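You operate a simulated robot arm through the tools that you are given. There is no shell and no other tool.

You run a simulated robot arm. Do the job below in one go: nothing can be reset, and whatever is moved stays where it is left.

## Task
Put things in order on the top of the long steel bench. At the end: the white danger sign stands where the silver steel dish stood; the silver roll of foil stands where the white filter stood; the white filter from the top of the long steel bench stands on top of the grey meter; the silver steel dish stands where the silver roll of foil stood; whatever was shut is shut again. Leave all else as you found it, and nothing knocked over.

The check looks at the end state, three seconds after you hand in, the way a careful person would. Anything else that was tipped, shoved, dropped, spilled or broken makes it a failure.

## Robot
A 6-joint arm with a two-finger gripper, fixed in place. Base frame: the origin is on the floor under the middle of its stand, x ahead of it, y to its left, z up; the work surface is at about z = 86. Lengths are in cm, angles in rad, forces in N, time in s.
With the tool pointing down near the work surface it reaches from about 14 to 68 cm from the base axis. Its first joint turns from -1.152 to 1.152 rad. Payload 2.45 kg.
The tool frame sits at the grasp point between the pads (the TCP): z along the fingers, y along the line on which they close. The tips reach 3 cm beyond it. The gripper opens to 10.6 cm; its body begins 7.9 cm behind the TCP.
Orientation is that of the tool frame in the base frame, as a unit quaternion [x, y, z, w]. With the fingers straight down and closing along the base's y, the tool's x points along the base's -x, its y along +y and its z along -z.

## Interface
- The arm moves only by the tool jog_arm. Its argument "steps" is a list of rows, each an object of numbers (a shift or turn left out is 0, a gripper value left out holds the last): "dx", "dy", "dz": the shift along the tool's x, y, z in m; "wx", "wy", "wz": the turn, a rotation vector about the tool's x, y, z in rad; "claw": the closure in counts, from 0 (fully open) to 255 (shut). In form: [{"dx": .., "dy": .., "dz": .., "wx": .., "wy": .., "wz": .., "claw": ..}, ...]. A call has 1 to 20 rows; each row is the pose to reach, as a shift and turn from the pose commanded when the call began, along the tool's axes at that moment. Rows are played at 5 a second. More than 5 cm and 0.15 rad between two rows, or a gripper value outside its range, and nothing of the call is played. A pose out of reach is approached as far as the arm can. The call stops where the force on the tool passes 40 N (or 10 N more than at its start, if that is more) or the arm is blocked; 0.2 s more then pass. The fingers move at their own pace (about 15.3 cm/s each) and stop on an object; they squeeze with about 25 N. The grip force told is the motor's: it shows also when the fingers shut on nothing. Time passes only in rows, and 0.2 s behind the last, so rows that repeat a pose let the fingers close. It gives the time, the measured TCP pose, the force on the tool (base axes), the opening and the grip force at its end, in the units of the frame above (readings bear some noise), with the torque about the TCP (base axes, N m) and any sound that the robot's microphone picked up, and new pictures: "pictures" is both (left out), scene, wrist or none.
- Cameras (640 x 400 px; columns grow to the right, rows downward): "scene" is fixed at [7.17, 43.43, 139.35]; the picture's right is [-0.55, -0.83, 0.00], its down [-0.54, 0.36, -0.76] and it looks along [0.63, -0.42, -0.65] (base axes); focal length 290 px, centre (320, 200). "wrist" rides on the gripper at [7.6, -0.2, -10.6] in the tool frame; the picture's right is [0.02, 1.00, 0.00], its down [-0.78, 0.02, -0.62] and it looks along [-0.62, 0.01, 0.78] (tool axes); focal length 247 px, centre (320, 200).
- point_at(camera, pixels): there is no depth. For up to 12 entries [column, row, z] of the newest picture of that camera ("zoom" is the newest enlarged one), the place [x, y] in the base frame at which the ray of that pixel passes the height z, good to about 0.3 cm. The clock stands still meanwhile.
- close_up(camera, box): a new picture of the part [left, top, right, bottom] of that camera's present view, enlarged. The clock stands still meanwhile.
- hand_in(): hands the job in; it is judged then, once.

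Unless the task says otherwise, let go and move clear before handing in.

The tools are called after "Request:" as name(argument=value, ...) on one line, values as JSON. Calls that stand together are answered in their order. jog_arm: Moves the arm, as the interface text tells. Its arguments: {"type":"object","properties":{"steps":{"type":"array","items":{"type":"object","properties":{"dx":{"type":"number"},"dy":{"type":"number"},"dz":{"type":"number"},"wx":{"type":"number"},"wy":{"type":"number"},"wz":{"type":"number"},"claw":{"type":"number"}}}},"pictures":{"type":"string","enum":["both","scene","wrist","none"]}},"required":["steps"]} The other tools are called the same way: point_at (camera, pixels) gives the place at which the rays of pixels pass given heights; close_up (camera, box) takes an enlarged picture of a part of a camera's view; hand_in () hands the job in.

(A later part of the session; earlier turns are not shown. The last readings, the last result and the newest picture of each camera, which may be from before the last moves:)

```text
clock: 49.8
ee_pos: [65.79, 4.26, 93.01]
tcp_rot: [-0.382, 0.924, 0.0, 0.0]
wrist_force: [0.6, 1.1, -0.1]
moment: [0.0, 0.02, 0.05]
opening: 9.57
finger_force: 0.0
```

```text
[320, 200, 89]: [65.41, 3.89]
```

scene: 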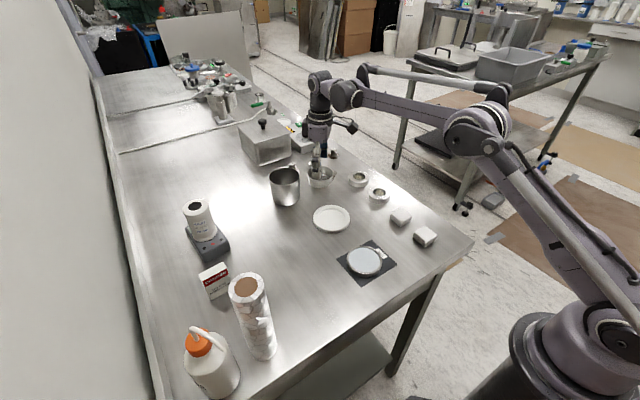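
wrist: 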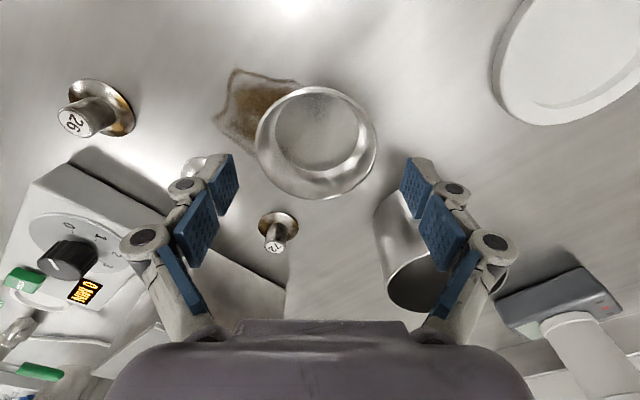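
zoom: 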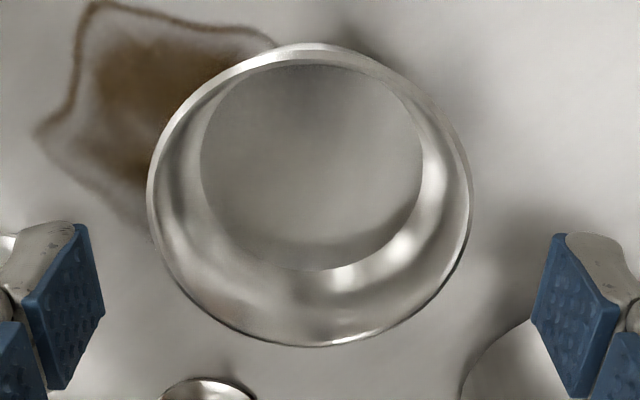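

The dish centre is about (65.55,4.05), rim about 7.8 cm wide near z 88.8. I fine-align and descend to z≈89.5, keeping the tips just above the bench.

Request:
jog_arm(steps=[{"dx": 0.0015, "dy": -0.001, "dz": 0.005, "claw": 25}, {"dx": 0.0015, "dy": -0.001, "dz": 0.015}, {"dx": 0.0015, "dy": -0.001, "dz": 0.025}, {"dx": 0.0015, "dy": -0.001, "dz": 0.032}, {"dx": 0.0015, "dy": -0.001, "dz": 0.035}, {"dx": 0.0015, "dy": -0.001, "dz": 0.035}], pictures="both")

Request:
close_up(camera="wrist", box=[160, 90, 480, 290])

Request:
close_up(camera="scene", box=[260, 110, 380, 210])

```text
clock: 51.2
ee_pos: [65.79, 3.93, 89.57]
tcp_rot: [-0.383, 0.924, 0.0, 0.001]
wrist_force: [-0.6, -0.1, -0.5]
moment: [0.0, -0.01, 0.02]
opening: 9.56
finger_force: 0.0
```

scene: 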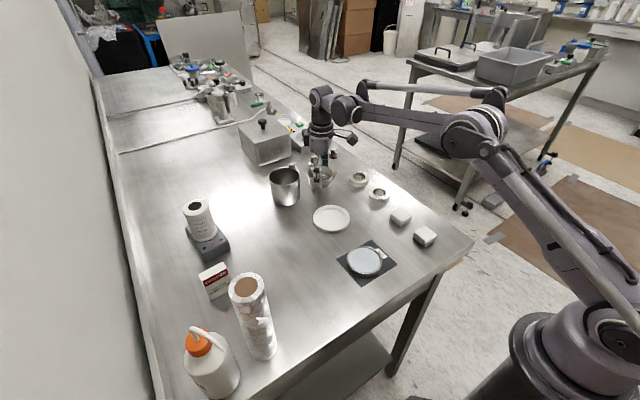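
wrist: 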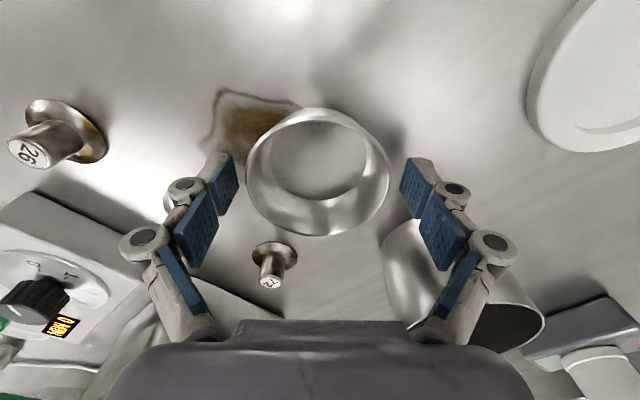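

```text
2.00 times, centred on (320, 190) of wrist
```

zoom: 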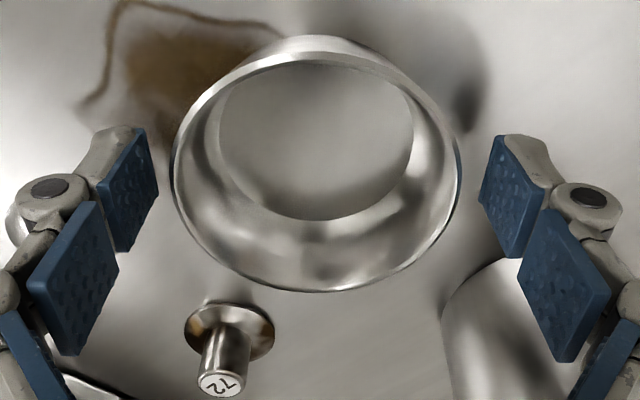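

```text
4.00 times, centred on (320, 160) of scene
```

zoom: 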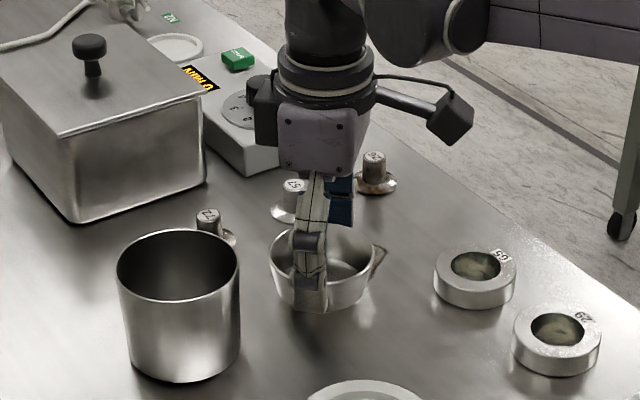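

The dish sits between the pads (rim centred at wrist 318,175). I nudge 0.3 cm inward and close gently.

Request:
jog_arm(steps=[{"dx": 0.003, "dy": -0.001, "claw": 25}, {"dx": 0.003, "dy": -0.001, "claw": 50}, {"dx": 0.003, "dy": -0.001, "claw": 60}, {"dx": 0.003, "dy": -0.001, "claw": 70}, {"dx": 0.003, "dy": -0.001, "claw": 80}, {"dx": 0.003, "dy": -0.001, "claw": 110}, {"dx": 0.003, "dy": -0.001, "claw": 255}, {"dx": 0.003, "dy": -0.001, "claw": 255}, {"dx": 0.003, "dy": -0.001, "claw": 255}], pictures="both")

Request:
close_up(camera="wrist", box=[160, 90, 480, 290])

Request:
close_up(camera="scene", box=[260, 110, 380, 210])

```text
clock: 53.2
ee_pos: [65.45, 3.73, 89.56]
tcp_rot: [-0.383, 0.924, 0.0, 0.0]
wrist_force: [0.0, 0.2, 8.5]
moment: [0.01, -0.04, -0.06]
opening: 7.68
finger_force: 25.0
```

scene: 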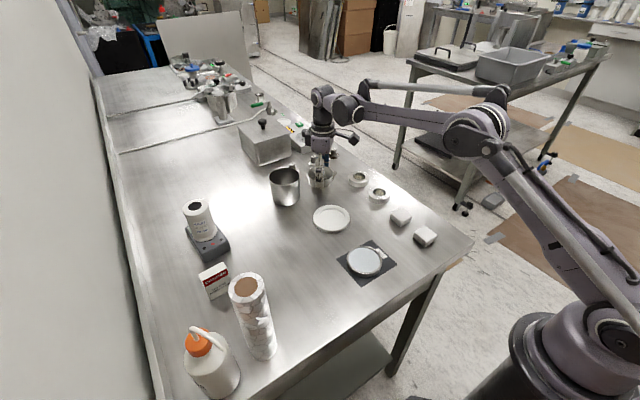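
wrist: 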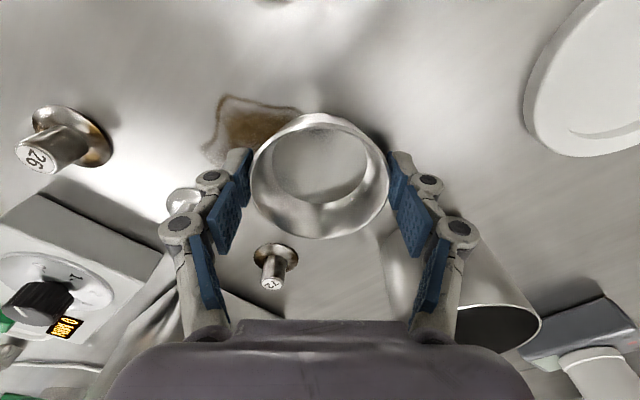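

```text
2.00 times, centred on (320, 190) of wrist
```

zoom: 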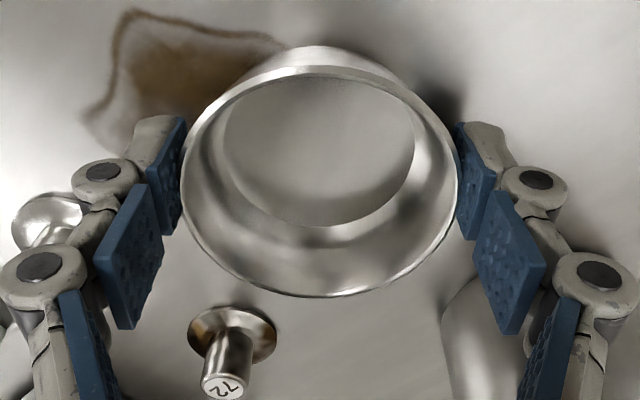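

```text
4.00 times, centred on (320, 160) of scene
```

zoom: 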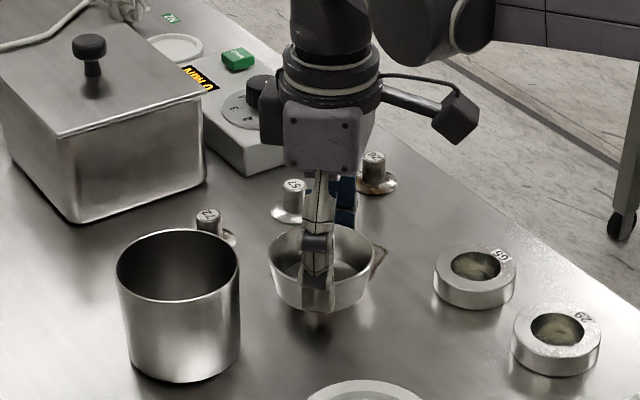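

Dish gripped (7.68 cm, 25 N). I lift slowly 1 cm first and check.

Request:
jog_arm(steps=[{"dz": -0.001, "claw": 255}, {"dz": -0.002}, {"dz": -0.0035}, {"dz": -0.005}, {"dz": -0.007}, {"dz": -0.009}, {"dz": -0.01}, {"dz": -0.01}], pictures="both")

Request:
close_up(camera="wrist", box=[160, 90, 480, 290])

Request:
close_up(camera="scene", box=[260, 110, 380, 210])

```text
clock: 55.0
ee_pos: [65.55, 3.65, 90.64]
tcp_rot: [-0.382, 0.924, 0.001, 0.0]
wrist_force: [0.0, 0.5, -0.8]
moment: [-0.01, 0.01, -0.01]
opening: 7.67
finger_force: 24.8
```

scene: 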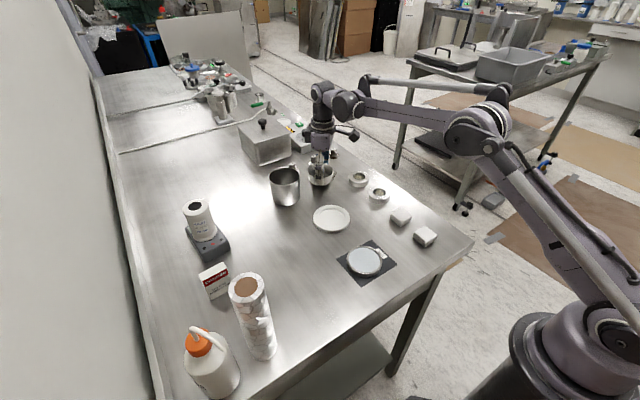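
wrist: 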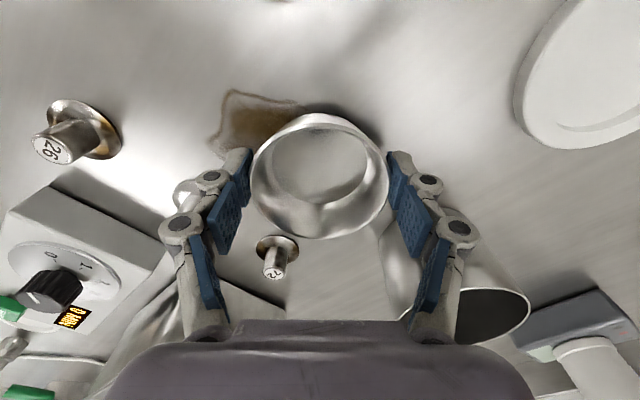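

```text
2.00 times, centred on (320, 190) of wrist
```

zoom: 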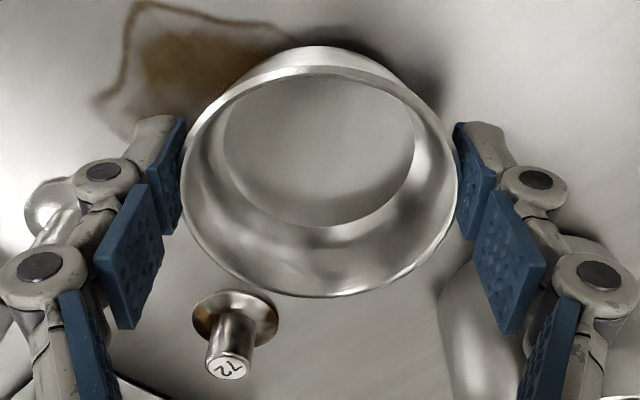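

```text
4.00 times, centred on (320, 160) of scene
```

zoom: 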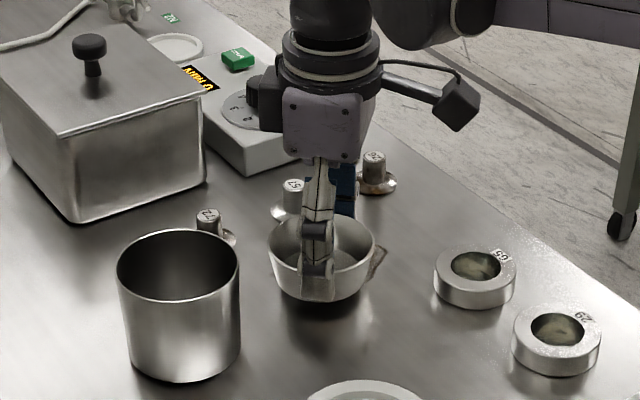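

The dish is lifted level and firmly held. I carry it around the can, first inward to (50,10), then across to above the foil's old place (49.4,24.0).

Request:
jog_arm(steps=[{"dz": -0.01, "claw": 255}, {"dz": -0.03}, {"dx": 0.003, "dy": 0.007, "dz": -0.045}, {"dx": 0.012, "dy": 0.0283, "dz": -0.055}, {"dx": 0.021, "dy": 0.0496, "dz": -0.06}, {"dx": 0.03, "dy": 0.0708, "dz": -0.065}, {"dx": 0.039, "dy": 0.0921, "dz": -0.065}, {"dx": 0.048, "dy": 0.1133, "dz": -0.065}, {"dx": 0.057, "dy": 0.1346, "dz": -0.065}, {"dx": 0.0651, "dy": 0.1537, "dz": -0.065}, {"dx": 0.0509, "dy": 0.1692, "dz": -0.065}, {"dx": 0.0367, "dy": 0.1847, "dz": -0.065}, {"dx": 0.0225, "dy": 0.2001, "dz": -0.065}, {"dx": 0.0083, "dy": 0.2156, "dz": -0.065}, {"dx": -0.0059, "dy": 0.2311, "dz": -0.065}, {"dx": -0.0201, "dy": 0.2466, "dz": -0.065}, {"dx": -0.0275, "dy": 0.2546, "dz": -0.065}, {"dx": -0.0296, "dy": 0.2569, "dz": -0.065}, {"dx": -0.0296, "dy": 0.2569, "dz": -0.065}], pictures="both")

Request:
close_up(camera="scene", box=[220, 130, 380, 260])

```text
clock: 59.0
ee_pos: [49.38, 24.23, 97.04]
tcp_rot: [-0.383, 0.924, 0.0, 0.0]
wrist_force: [0.3, -0.3, -0.6]
moment: [-0.01, -0.02, 0.0]
opening: 7.65
finger_force: 25.1
```

scene: 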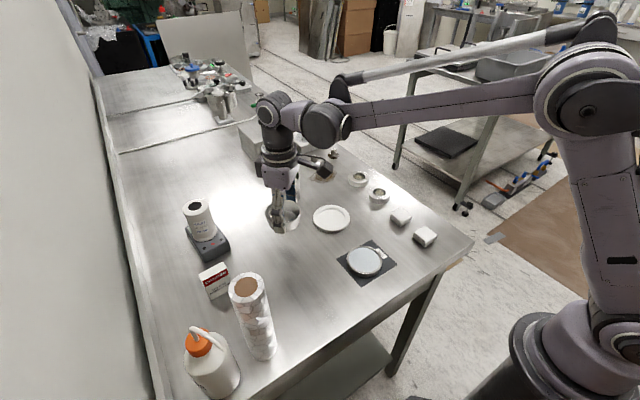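
wrist: 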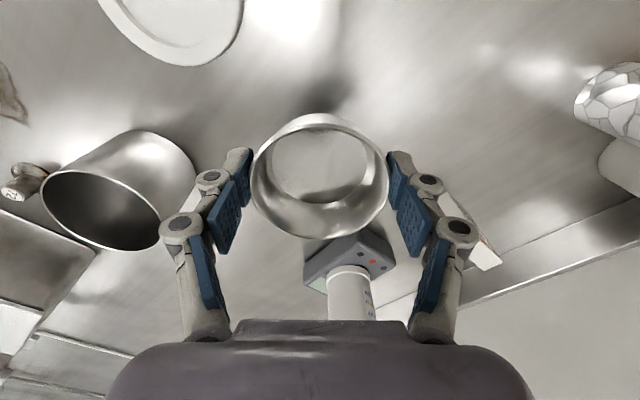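

```text
3.08 times, centred on (300, 195) of scene
```

zoom: 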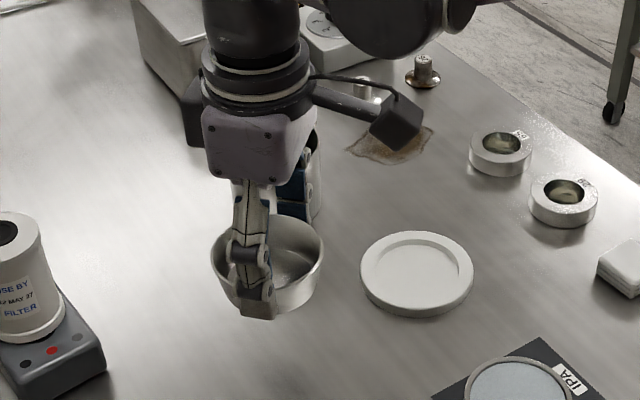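

The dish is level over the foil's old spot. I lower it slowly to just above contact height and read the force.

Request:
jog_arm(steps=[{"dz": 0.01, "claw": 255}, {"dz": 0.03}, {"dz": 0.05}, {"dz": 0.063}, {"dz": 0.07}, {"dz": 0.0735}, {"dz": 0.0735}], pictures="none")

```text
clock: 60.6
ee_pos: [49.31, 24.2, 89.71]
tcp_rot: [-0.383, 0.924, 0.0, -0.001]
wrist_force: [0.1, 0.6, -1.6]
moment: [-0.02, 0.01, -0.02]
opening: 7.64
finger_force: 25.2
```

Request:
jog_arm(steps=[{"dz": 0.001, "claw": 255}, {"dz": 0.002}, {"dz": 0.002}], pictures="both")

Request:
close_up(camera="scene", box=[220, 150, 360, 270])

```text
clock: 61.4
ee_pos: [49.39, 24.17, 89.64]
tcp_rot: [-0.383, 0.924, 0.001, 0.0]
wrist_force: [-2.2, 3.4, 15.3]
moment: [0.11, -0.02, -0.1]
opening: 7.67
finger_force: 24.8
```

scene: 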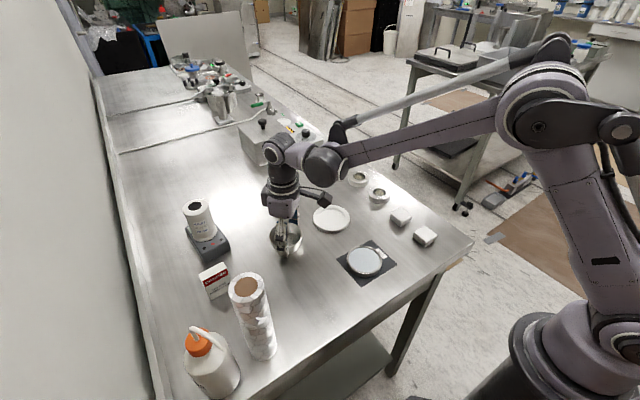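
wrist: 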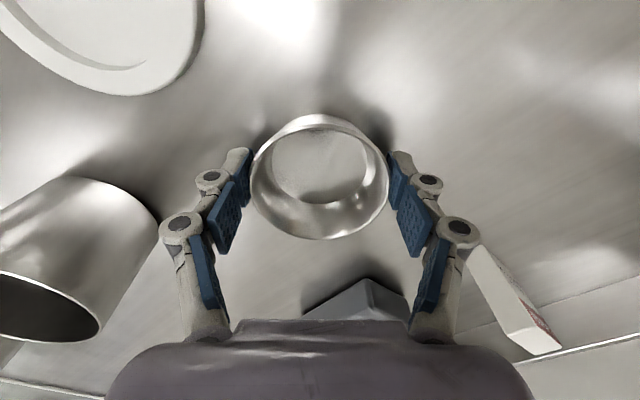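

```text
3.33 times, centred on (290, 210) of scene
```

zoom: 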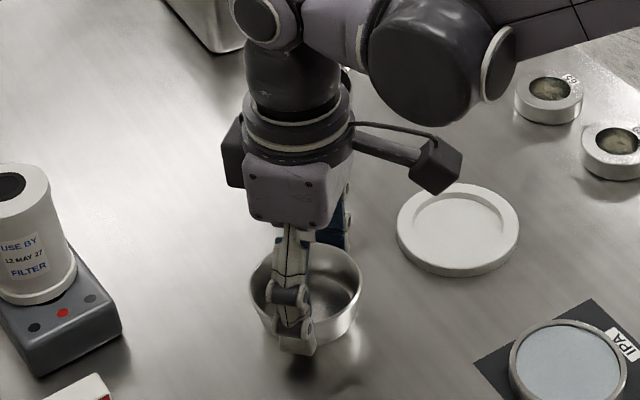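

Contact (+15 N). I relieve by 0.1 cm and open gradually.

Request:
jog_arm(steps=[{"dz": -0.001, "claw": 255}, {"dz": -0.001, "claw": 65}, {"dz": -0.001, "claw": 50}, {"dz": -0.001, "claw": 35}, {"dz": -0.001, "claw": 25}, {"dz": -0.001, "claw": 25}], pictures="wrist")

```text
clock: 62.8
ee_pos: [49.39, 24.06, 89.61]
tcp_rot: [-0.382, 0.924, 0.0, 0.0]
wrist_force: [-0.4, 0.0, -0.1]
moment: [0.02, 0.0, 0.01]
opening: 9.56
finger_force: 0.0
```

wrist: 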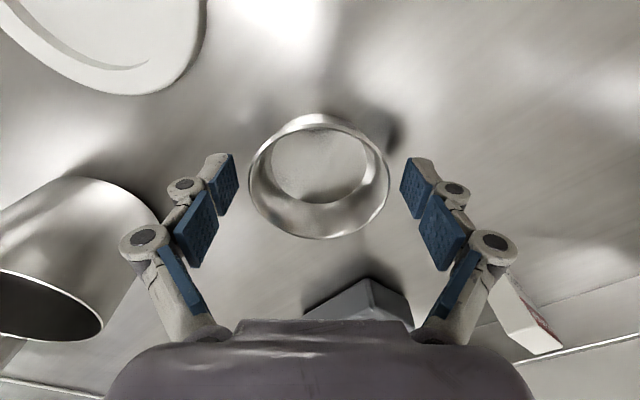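

The dish stands free at the foil's old place. I rise straight up and go above the sign, yawing to about 93° so the fingers will close on its front and back faces and the camera stays clear of the parked foil.

Request:
jog_arm(steps=[{"dz": -0.01, "claw": 25}, {"dz": -0.04}, {"dz": -0.08}, {"dz": -0.12}, {"dz": -0.155}, {"dx": -0.0132, "dy": 0.0193, "dz": -0.155, "wz": -0.105}, {"dx": -0.0263, "dy": 0.0387, "dz": -0.155, "wz": -0.21}, {"dx": -0.0395, "dy": 0.058, "dz": -0.155, "wz": -0.314}, {"dx": -0.0526, "dy": 0.0774, "dz": -0.155, "wz": -0.419}, {"dx": -0.0658, "dy": 0.0967, "dz": -0.155, "wz": -0.524}, {"dx": -0.079, "dy": 0.1161, "dz": -0.155, "wz": -0.629}, {"dx": -0.0921, "dy": 0.1354, "dz": -0.155, "wz": -0.733}, {"dx": -0.1053, "dy": 0.1548, "dz": -0.155, "wz": -0.838}, {"dx": -0.1053, "dy": 0.1548, "dz": -0.155, "wz": -0.838}], pictures="both")

Request:
close_up(camera="wrist", box=[240, 40, 400, 160])

Request:
close_up(camera="scene", box=[160, 150, 400, 310])

```text
clock: 65.8
ee_pos: [45.99, 42.49, 105.0]
tcp_rot: [0.726, -0.688, 0.0, 0.001]
wrist_force: [0.5, 0.0, -0.2]
moment: [-0.02, -0.02, 0.01]
opening: 9.56
finger_force: 0.0
```

scene: 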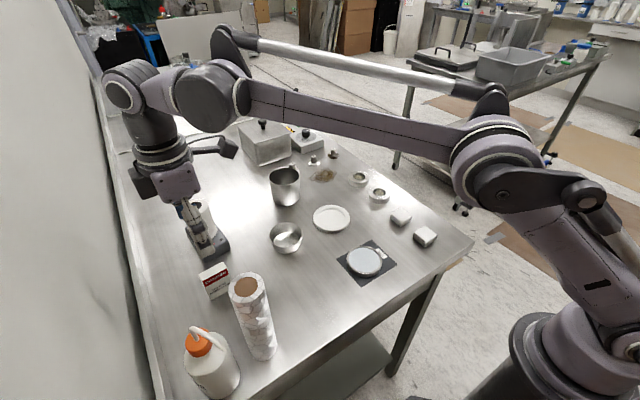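
wrist: 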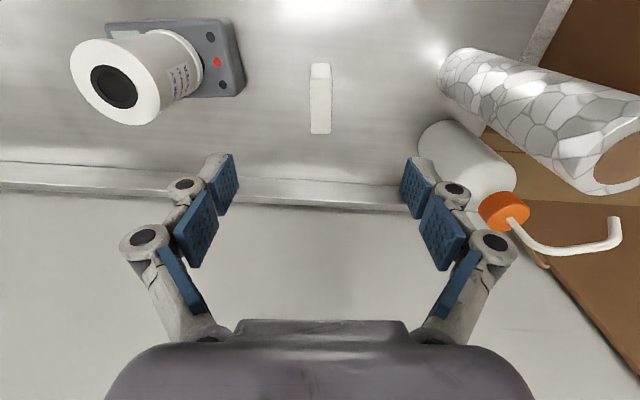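

```text
3.33 times, centred on (320, 100) of wrist
```

zoom: 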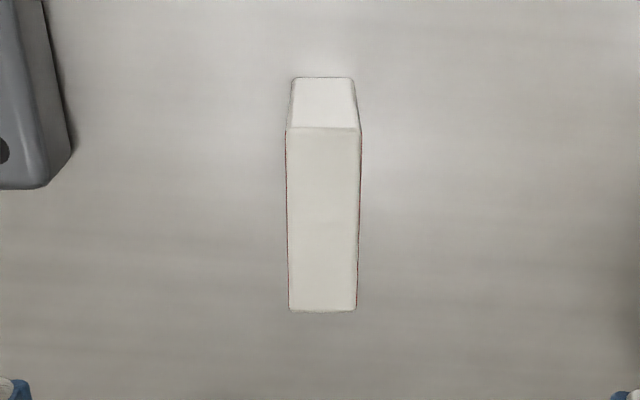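

```text
2.50 times, centred on (280, 230) of scene
```

zoom: 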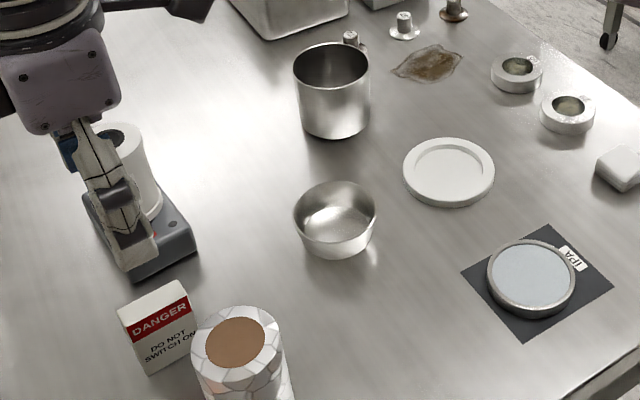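

The sign is directly below, aligned with the tool (top face centred at wrist 321,106). I check its coordinates.

Request:
point_at(camera="wrist", pixels=[[320.9, 106, 92.4], [309.8, 106, 92.4], [332, 106, 92.4], [320.9, 78.4, 92.4], [320.9, 133.6, 92.4], [321.5, 63.4, 86], [120, 70, 97.8], [113, 87, 97.8]])

Request:
point_at(camera="scene", pixels=[[286, 249, 86], [286, 234, 89], [285.5, 233, 89]])

```text
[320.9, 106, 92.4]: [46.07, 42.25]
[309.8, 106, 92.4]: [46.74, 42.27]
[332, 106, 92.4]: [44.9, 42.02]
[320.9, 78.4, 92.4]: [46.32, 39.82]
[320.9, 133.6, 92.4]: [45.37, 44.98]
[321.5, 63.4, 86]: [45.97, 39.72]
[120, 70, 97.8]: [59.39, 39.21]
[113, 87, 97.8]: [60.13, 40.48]
```

```text
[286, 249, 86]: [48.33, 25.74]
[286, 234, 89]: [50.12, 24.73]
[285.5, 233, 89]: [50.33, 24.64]
```

The sign's centre is about (45.9,42.3). I narrow the opening to about 6 cm and descend part-way to check arm clearance with the parked foil.

Request:
jog_arm(steps=[{"dz": 0.02, "claw": 110}, {"dz": 0.045}, {"dz": 0.07}, {"dz": 0.08}, {"dz": 0.08}], pictures="both")

Request:
close_up(camera="scene", box=[60, 60, 360, 330])

```text
clock: 67.0
ee_pos: [45.88, 42.45, 97.29]
tcp_rot: [0.725, -0.689, 0.0, 0.0]
wrist_force: [-0.3, 0.8, -0.2]
moment: [-0.01, 0.02, -0.02]
opening: 6.03
finger_force: 0.1
```

scene: 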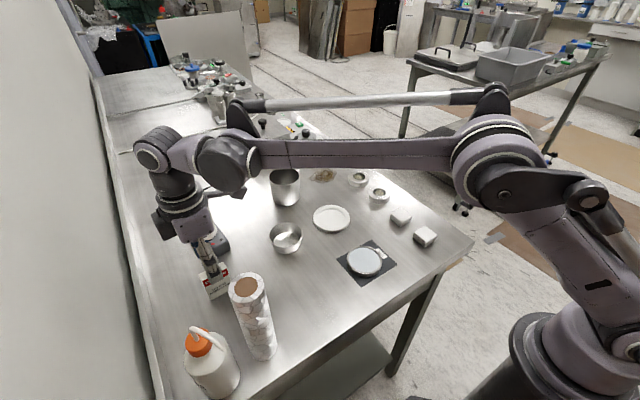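
wrist: 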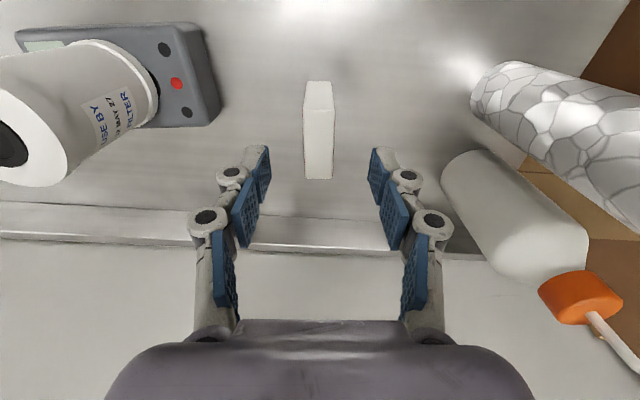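

```text
1.48 times, centred on (210, 195) of scene
```

zoom: 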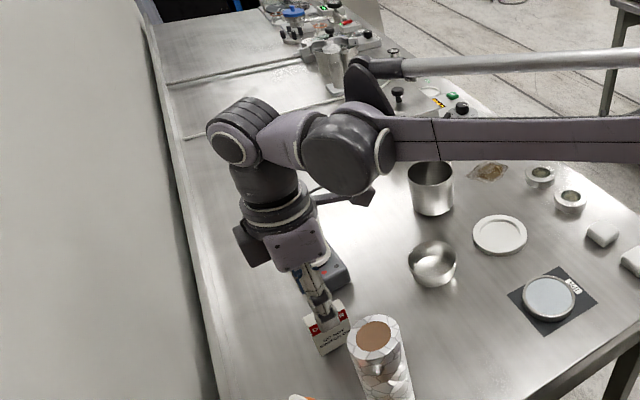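

The wrist housing (scene 230,165) will end up about 3 cm above and 7 cm beside the foil's top, so it is clear. I descend to z≈90.5 around the sign.

Request:
jog_arm(steps=[{"dz": 0.015, "claw": 110}, {"dz": 0.03}, {"dz": 0.045}, {"dz": 0.058}, {"dz": 0.067}, {"dz": 0.067}], pictures="both")

Request:
close_up(camera="wrist", box=[220, 80, 420, 240])

```text
clock: 68.4
ee_pos: [45.93, 42.45, 90.32]
tcp_rot: [0.725, -0.688, 0.0, 0.001]
wrist_force: [0.0, 0.6, 1.1]
moment: [0.0, 0.03, 0.0]
opening: 6.05
finger_force: 0.0
```

scene: 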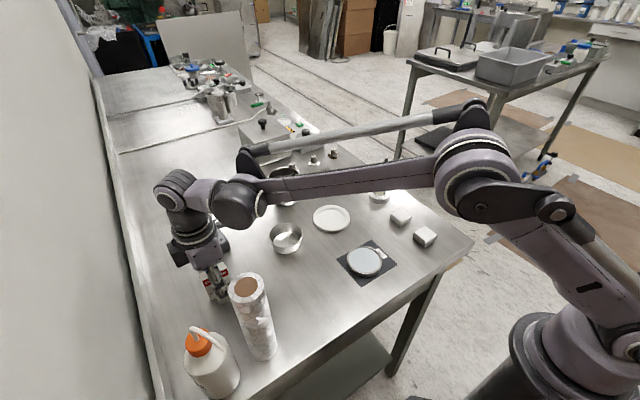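
wrist: 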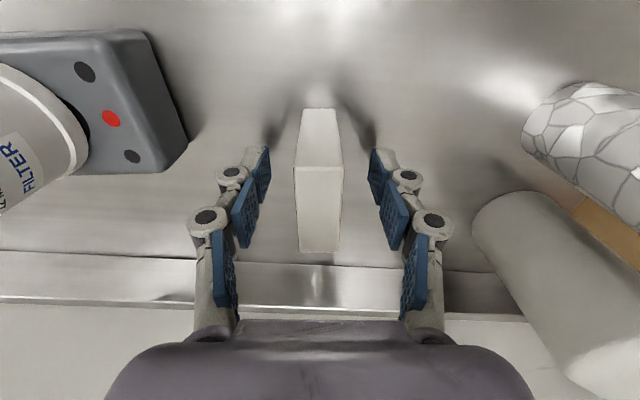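

```text
2.50 times, centred on (320, 160) of wrist
```

zoom: 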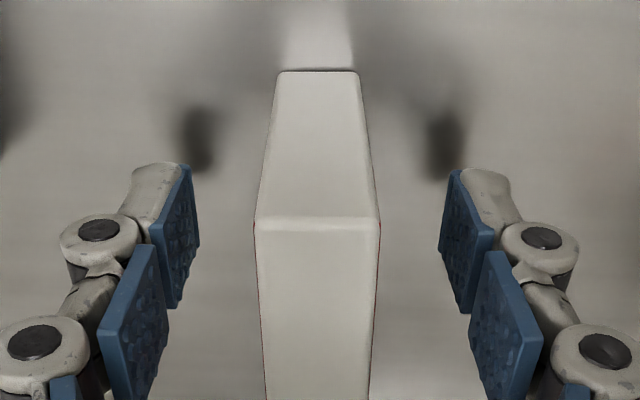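

The sign is centred between the pads. I close gently on its faces.

Request:
jog_arm(steps=[{"claw": 150}, {"claw": 175}, {"claw": 190}, {"claw": 200}, {"claw": 255}, {"claw": 255}, {"claw": 255}], pictures="wrist")

```text
clock: 70.0
ee_pos: [45.87, 42.37, 90.51]
tcp_rot: [0.726, -0.688, 0.0, 0.0]
wrist_force: [-0.1, 0.8, -0.9]
moment: [0.02, 0.02, 0.0]
opening: 1.87
finger_force: 24.9
```

wrist: 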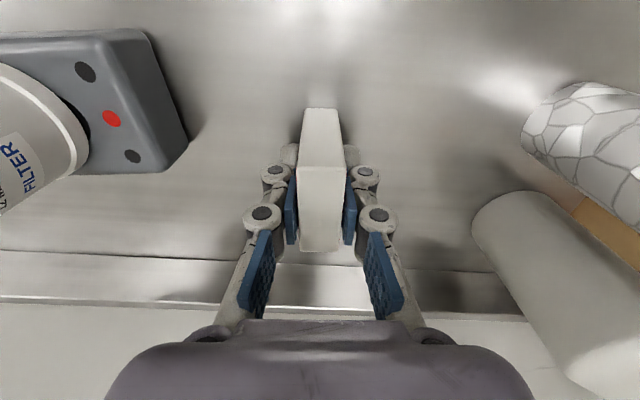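

Sign gripped (1.87 cm). I lift slowly.

Request:
jog_arm(steps=[{"dz": -0.002, "claw": 255}, {"dz": -0.005}, {"dz": -0.01}, {"dz": -0.018}, {"dz": -0.03}, {"dz": -0.045}, {"dz": -0.06}, {"dz": -0.08}, {"dz": -0.1}, {"dz": -0.12}, {"dz": -0.135}, {"dz": -0.135}], pictures="both")

Request:
close_up(camera="scene", box=[130, 140, 290, 320])

```text
clock: 72.6
ee_pos: [45.9, 42.48, 104.15]
tcp_rot: [0.726, -0.688, 0.0, 0.001]
wrist_force: [0.3, 0.1, -0.4]
moment: [-0.01, -0.02, 0.01]
opening: 1.91
finger_force: 24.8
```

scene: 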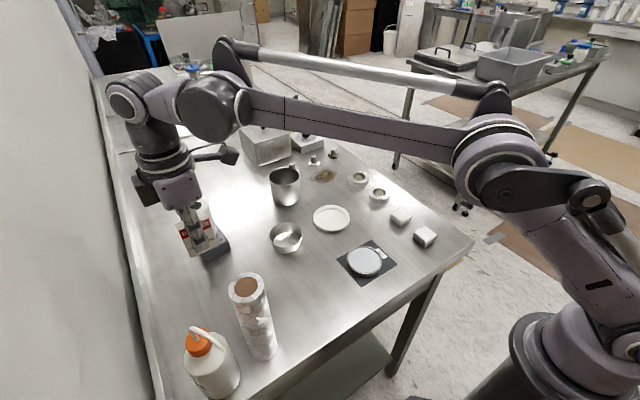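
wrist: 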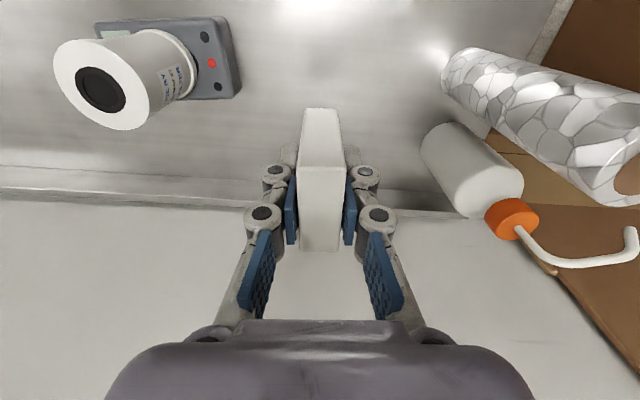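

```text
2.22 times, centred on (210, 230) of scene
```

zoom: 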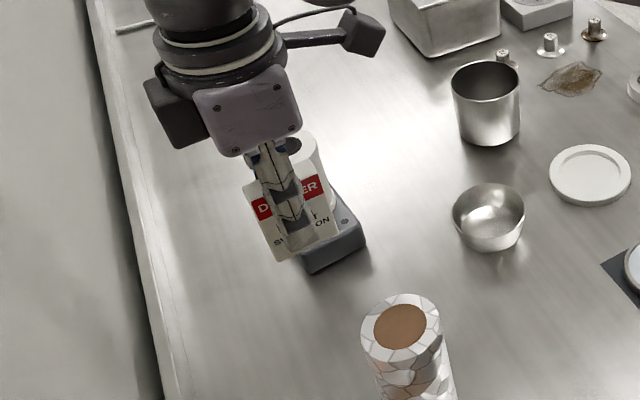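

The sign is held upright. I carry it at height to (50,15) first.

Request:
jog_arm(steps=[{"dx": 0.008, "dy": -0.0008, "claw": 255}, {"dx": 0.025, "dy": -0.0024}, {"dx": 0.05, "dy": -0.0048}, {"dx": 0.08, "dy": -0.0077}, {"dx": 0.11, "dy": -0.0107}, {"dx": 0.14, "dy": -0.0136}, {"dx": 0.17, "dy": -0.0165}, {"dx": 0.2, "dy": -0.0194}, {"dx": 0.23, "dy": -0.0223}, {"dx": 0.255, "dy": -0.0247}, {"dx": 0.27, "dy": -0.0261}, {"dx": 0.2757, "dy": -0.0267}, {"dx": 0.2757, "dy": -0.0267}], pictures="none")

Request:
jog_arm(steps=[{"dx": 0.008, "dy": -0.0064, "dz": 0.0, "claw": 255}, {"dx": 0.03, "dy": -0.024, "dz": 0.005}, {"dx": 0.055, "dy": -0.044, "dz": 0.012}, {"dx": 0.08, "dy": -0.064, "dz": 0.02}, {"dx": 0.0941, "dy": -0.0752, "dz": 0.0285}, {"dx": 0.103, "dy": -0.1, "dz": 0.034}, {"dx": 0.111, "dy": -0.125, "dz": 0.039}, {"dx": 0.117, "dy": -0.142, "dz": 0.0435}, {"dx": 0.12, "dy": -0.1489, "dz": 0.0435}, {"dx": 0.12, "dy": -0.1489, "dz": 0.0435}], pictures="both")

Request:
close_up(camera="wrist", box=[160, 40, 480, 280])

Request:
close_up(camera="scene", box=[260, 90, 400, 210])

```text
clock: 75.4
ee_pos: [50.13, 15.08, 103.93]
tcp_rot: [0.726, -0.688, 0.0, 0.0]
wrist_force: [-0.2, 0.5, -0.4]
moment: [-0.06, 0.0, -0.03]
opening: 1.87
finger_force: 24.7
```

```text
clock: 77.6
ee_pos: [65.68, 3.82, 99.51]
tcp_rot: [0.726, -0.688, -0.001, 0.0]
wrist_force: [-0.2, -0.8, -0.8]
moment: [-0.01, 0.02, 0.04]
opening: 1.88
finger_force: 24.9
```

scene: 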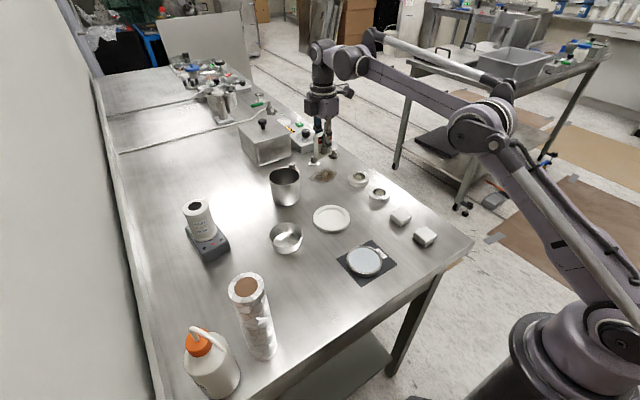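
wrist: 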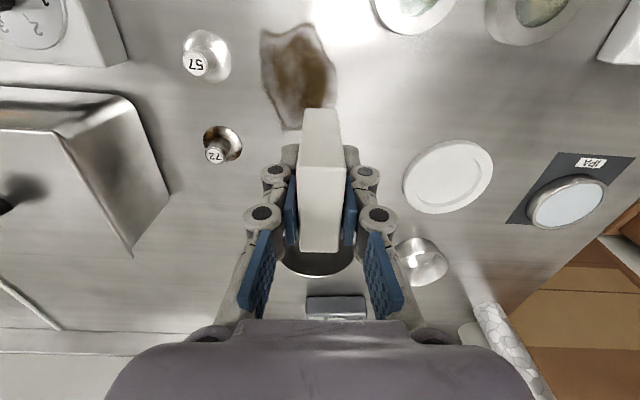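

```text
1.67 times, centred on (320, 160) of wrist
```

zoom: 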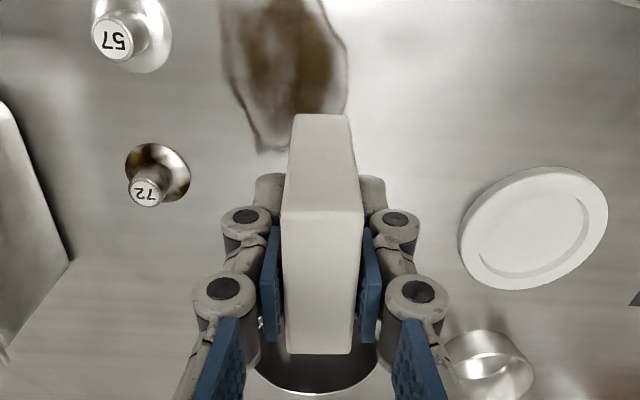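

```text
3.33 times, centred on (330, 150) of scene
```

zoom: 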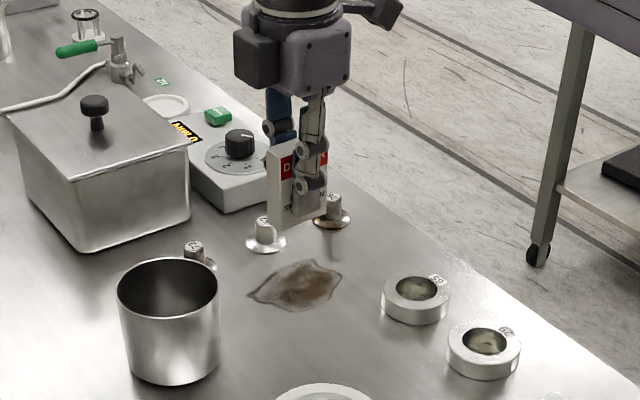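

The sign hovers over the dish's old place beside the stain, clear of the masses. I lower it slowly to just above contact.

Request:
jog_arm(steps=[{"dz": 0.01, "claw": 255}, {"dz": 0.03}, {"dz": 0.05}, {"dz": 0.065}, {"dz": 0.078}, {"dz": 0.086}, {"dz": 0.0895}, {"dz": 0.0895}], pictures="both")

Request:
close_up(camera="scene", box=[260, 90, 400, 210])

```text
clock: 79.4
ee_pos: [65.71, 3.75, 90.6]
tcp_rot: [0.725, -0.688, 0.0, 0.0]
wrist_force: [0.1, -0.2, -0.1]
moment: [0.04, 0.02, -0.03]
opening: 1.88
finger_force: 25.1
```

scene: 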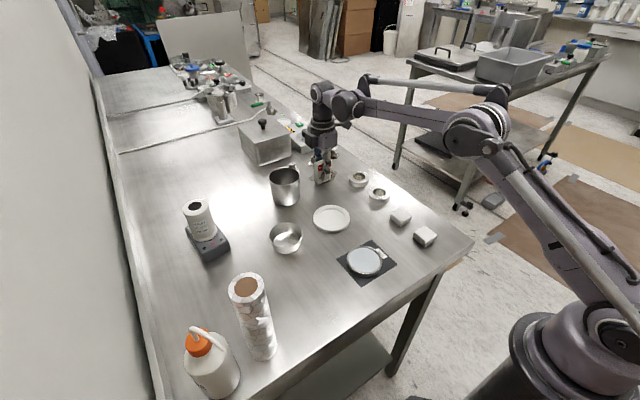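
wrist: 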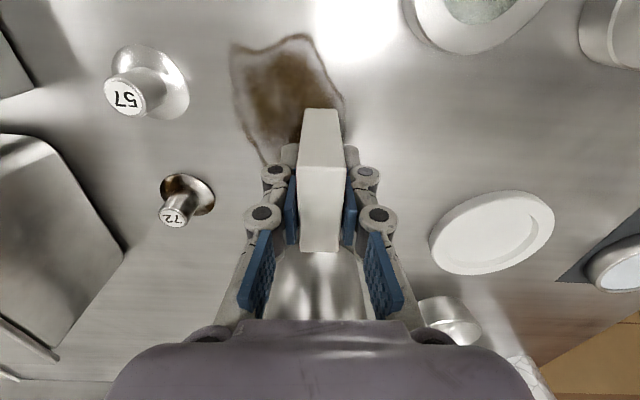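

```text
3.33 times, centred on (330, 150) of scene
```

zoom: 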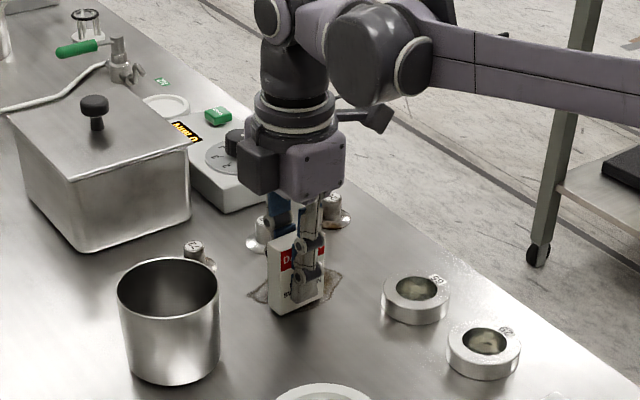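

Almost touching, no contact force yet at z≈90.6. I creep down another 0.2–0.3 cm.

Request:
jog_arm(steps=[{"dz": 0.001, "claw": 255}, {"dz": 0.002}, {"dz": 0.002}], pictures="none")

```text
clock: 80.2
ee_pos: [65.54, 3.86, 90.35]
tcp_rot: [0.726, -0.688, 0.0, 0.0]
wrist_force: [0.2, -1.1, 4.1]
moment: [0.03, 0.0, -0.01]
opening: 1.91
finger_force: 25.0
```

Light contact (+4 N). I release gradually and then rise straight up.

Request:
jog_arm(steps=[{"claw": 200}, {"claw": 185}, {"claw": 165}, {"claw": 140}, {"claw": 140}, {"claw": 140}], pictures="both")

Request:
close_up(camera="scene", box=[260, 90, 400, 210])

```text
clock: 81.6
ee_pos: [65.57, 3.82, 90.45]
tcp_rot: [0.725, -0.688, 0.0, 0.0]
wrist_force: [-0.3, 0.0, 1.0]
moment: [-0.03, -0.02, 0.0]
opening: 4.79
finger_force: 0.0
```

scene: 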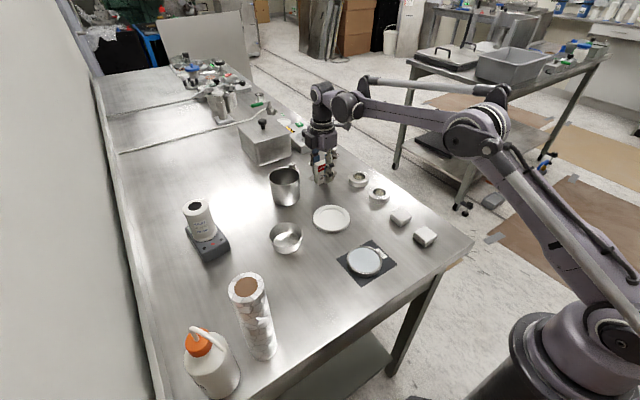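
wrist: 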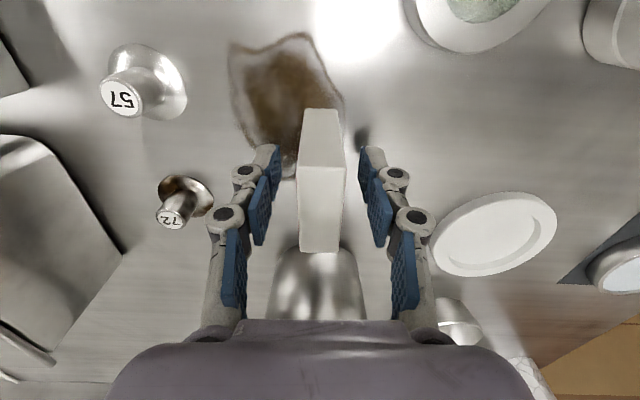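

```text
3.33 times, centred on (330, 150) of scene
```

zoom: 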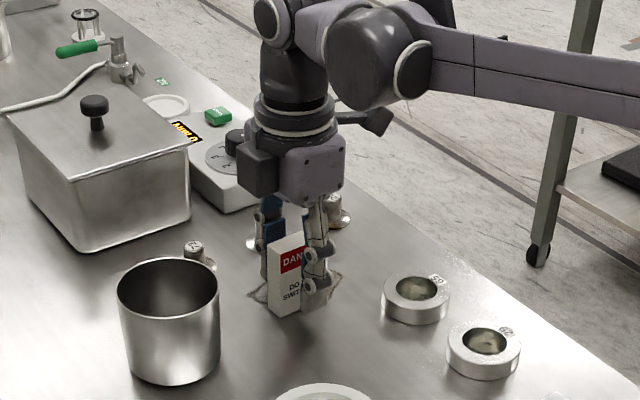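

The sign stands on its own at the dish's place. I rise, then move inward and on toward the parked foil, opening the fingers on the way.

Request:
jog_arm(steps=[{"dz": -0.005, "claw": 140}, {"dz": -0.02}, {"dz": -0.045}, {"dz": -0.075}, {"dz": -0.095}, {"dx": -0.012, "dy": 0.0149, "dz": -0.105}, {"dx": -0.036, "dy": 0.0447, "dz": -0.125}, {"dx": -0.06, "dy": 0.0745, "dz": -0.145}, {"dx": -0.084, "dy": 0.1043, "dz": -0.165}, {"dx": -0.108, "dy": 0.1341, "dz": -0.185}, {"dx": -0.1199, "dy": 0.149, "dz": -0.1965}, {"dx": -0.1199, "dy": 0.149, "dz": -0.1965}], pictures="both")

Request:
close_up(camera="scene", box=[220, 100, 400, 270])

```text
clock: 84.2
ee_pos: [50.22, 15.13, 109.84]
tcp_rot: [0.725, -0.689, 0.0, 0.0]
wrist_force: [-0.3, -0.3, -0.5]
moment: [0.01, 0.02, 0.0]
opening: 4.78
finger_force: 0.1
```

scene: 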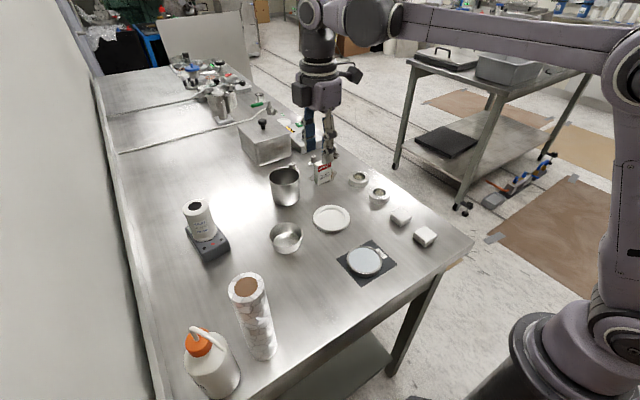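
wrist: 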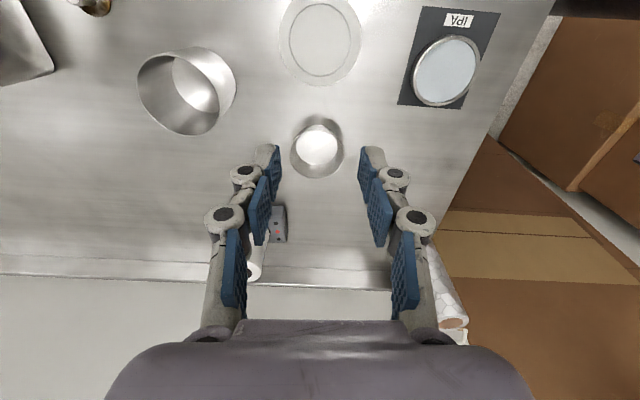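

```text
2.35 times, centred on (310, 185) of scene
```

zoom: 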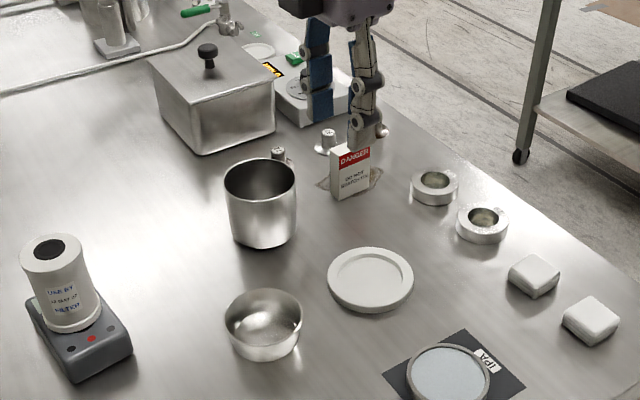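

The sign stands upright at the dish's place, and the dish and filter look right. Now I go above the parked foil at (30.7,39).

Request:
jog_arm(steps=[{"dx": -0.01, "dy": 0.0072, "dz": -0.01, "claw": 70}, {"dx": -0.035, "dy": 0.0253, "dz": -0.025}, {"dx": -0.06, "dy": 0.0433, "dz": -0.04}, {"dx": -0.09, "dy": 0.065, "dz": -0.055}, {"dx": -0.12, "dy": 0.0866, "dz": -0.055}, {"dx": -0.15, "dy": 0.1083, "dz": -0.055}, {"dx": -0.18, "dy": 0.1299, "dz": -0.055}, {"dx": -0.21, "dy": 0.1516, "dz": -0.055}, {"dx": -0.235, "dy": 0.1696, "dz": -0.055}, {"dx": -0.2497, "dy": 0.1802, "dz": -0.055}, {"dx": -0.2497, "dy": 0.1802, "dz": -0.055}], pictures="both")

Request:
close_up(camera="wrist", box=[260, 40, 380, 190])

```text
clock: 86.6
ee_pos: [30.65, 39.21, 115.49]
tcp_rot: [0.726, -0.688, 0.0, 0.0]
wrist_force: [0.4, -0.9, 0.0]
moment: [0.0, -0.02, 0.0]
opening: 7.67
finger_force: 0.0
```

scene: 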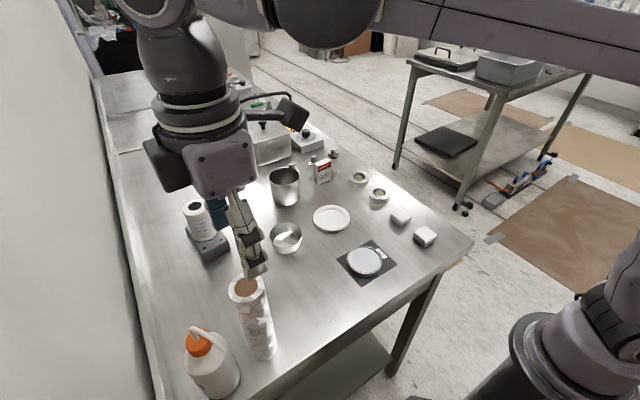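
wrist: 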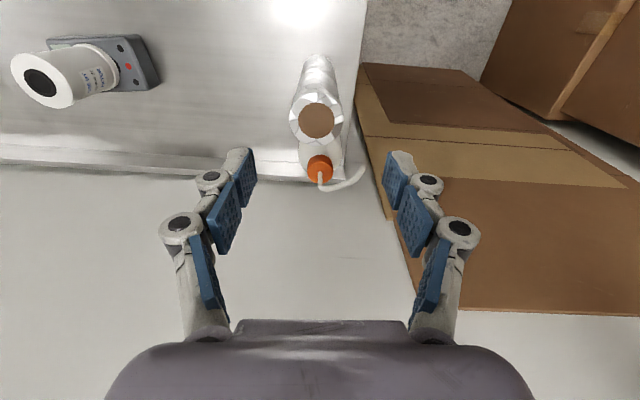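

```text
2.67 times, centred on (320, 115) of wrist
```

zoom: 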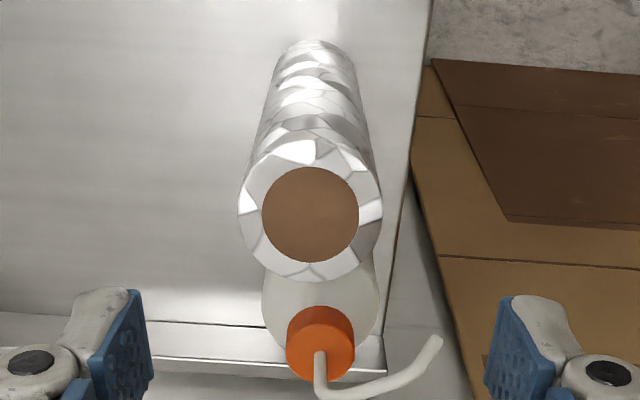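

The foil's top (wrist 316,119) is about 0.35 cm to one side of the TCP. I shift accordingly and descend to z≈100.5 around it.

Request:
jog_arm(steps=[{"dy": -0.0036, "dz": 0.01, "claw": 60}, {"dy": -0.0036, "dz": 0.035}, {"dy": -0.0036, "dz": 0.065}, {"dy": -0.0036, "dz": 0.095}, {"dy": -0.0036, "dz": 0.12}, {"dy": -0.0036, "dz": 0.14}, {"dy": -0.0036, "dz": 0.15}, {"dy": -0.0036, "dz": 0.15}], pictures="both")

Request:
close_up(camera="wrist", box=[200, 80, 440, 300])

```text
clock: 88.4
ee_pos: [31.21, 39.04, 100.54]
tcp_rot: [0.725, -0.689, 0.0, 0.0]
wrist_force: [-0.2, 0.1, 0.5]
moment: [-0.01, -0.02, 0.02]
opening: 8.13
finger_force: 0.0
```

scene: 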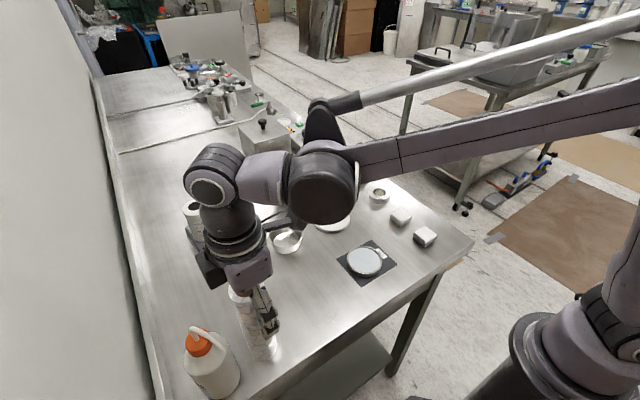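
wrist: 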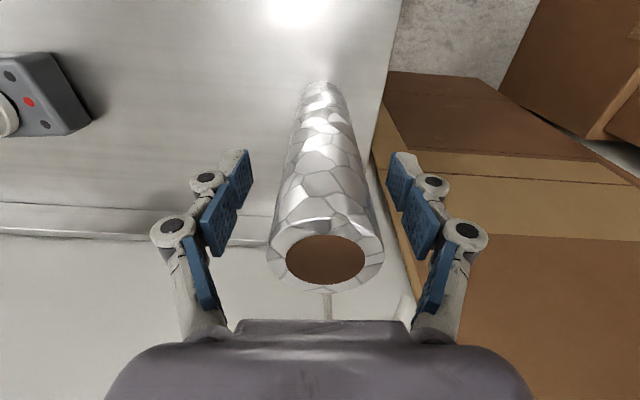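

```text
1.82 times, centred on (320, 190) of wrist
```

zoom: 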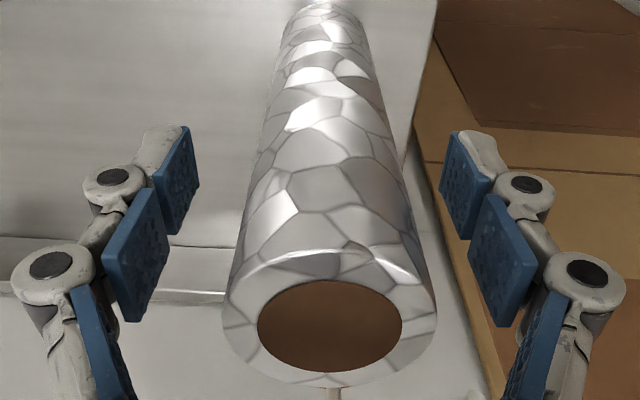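

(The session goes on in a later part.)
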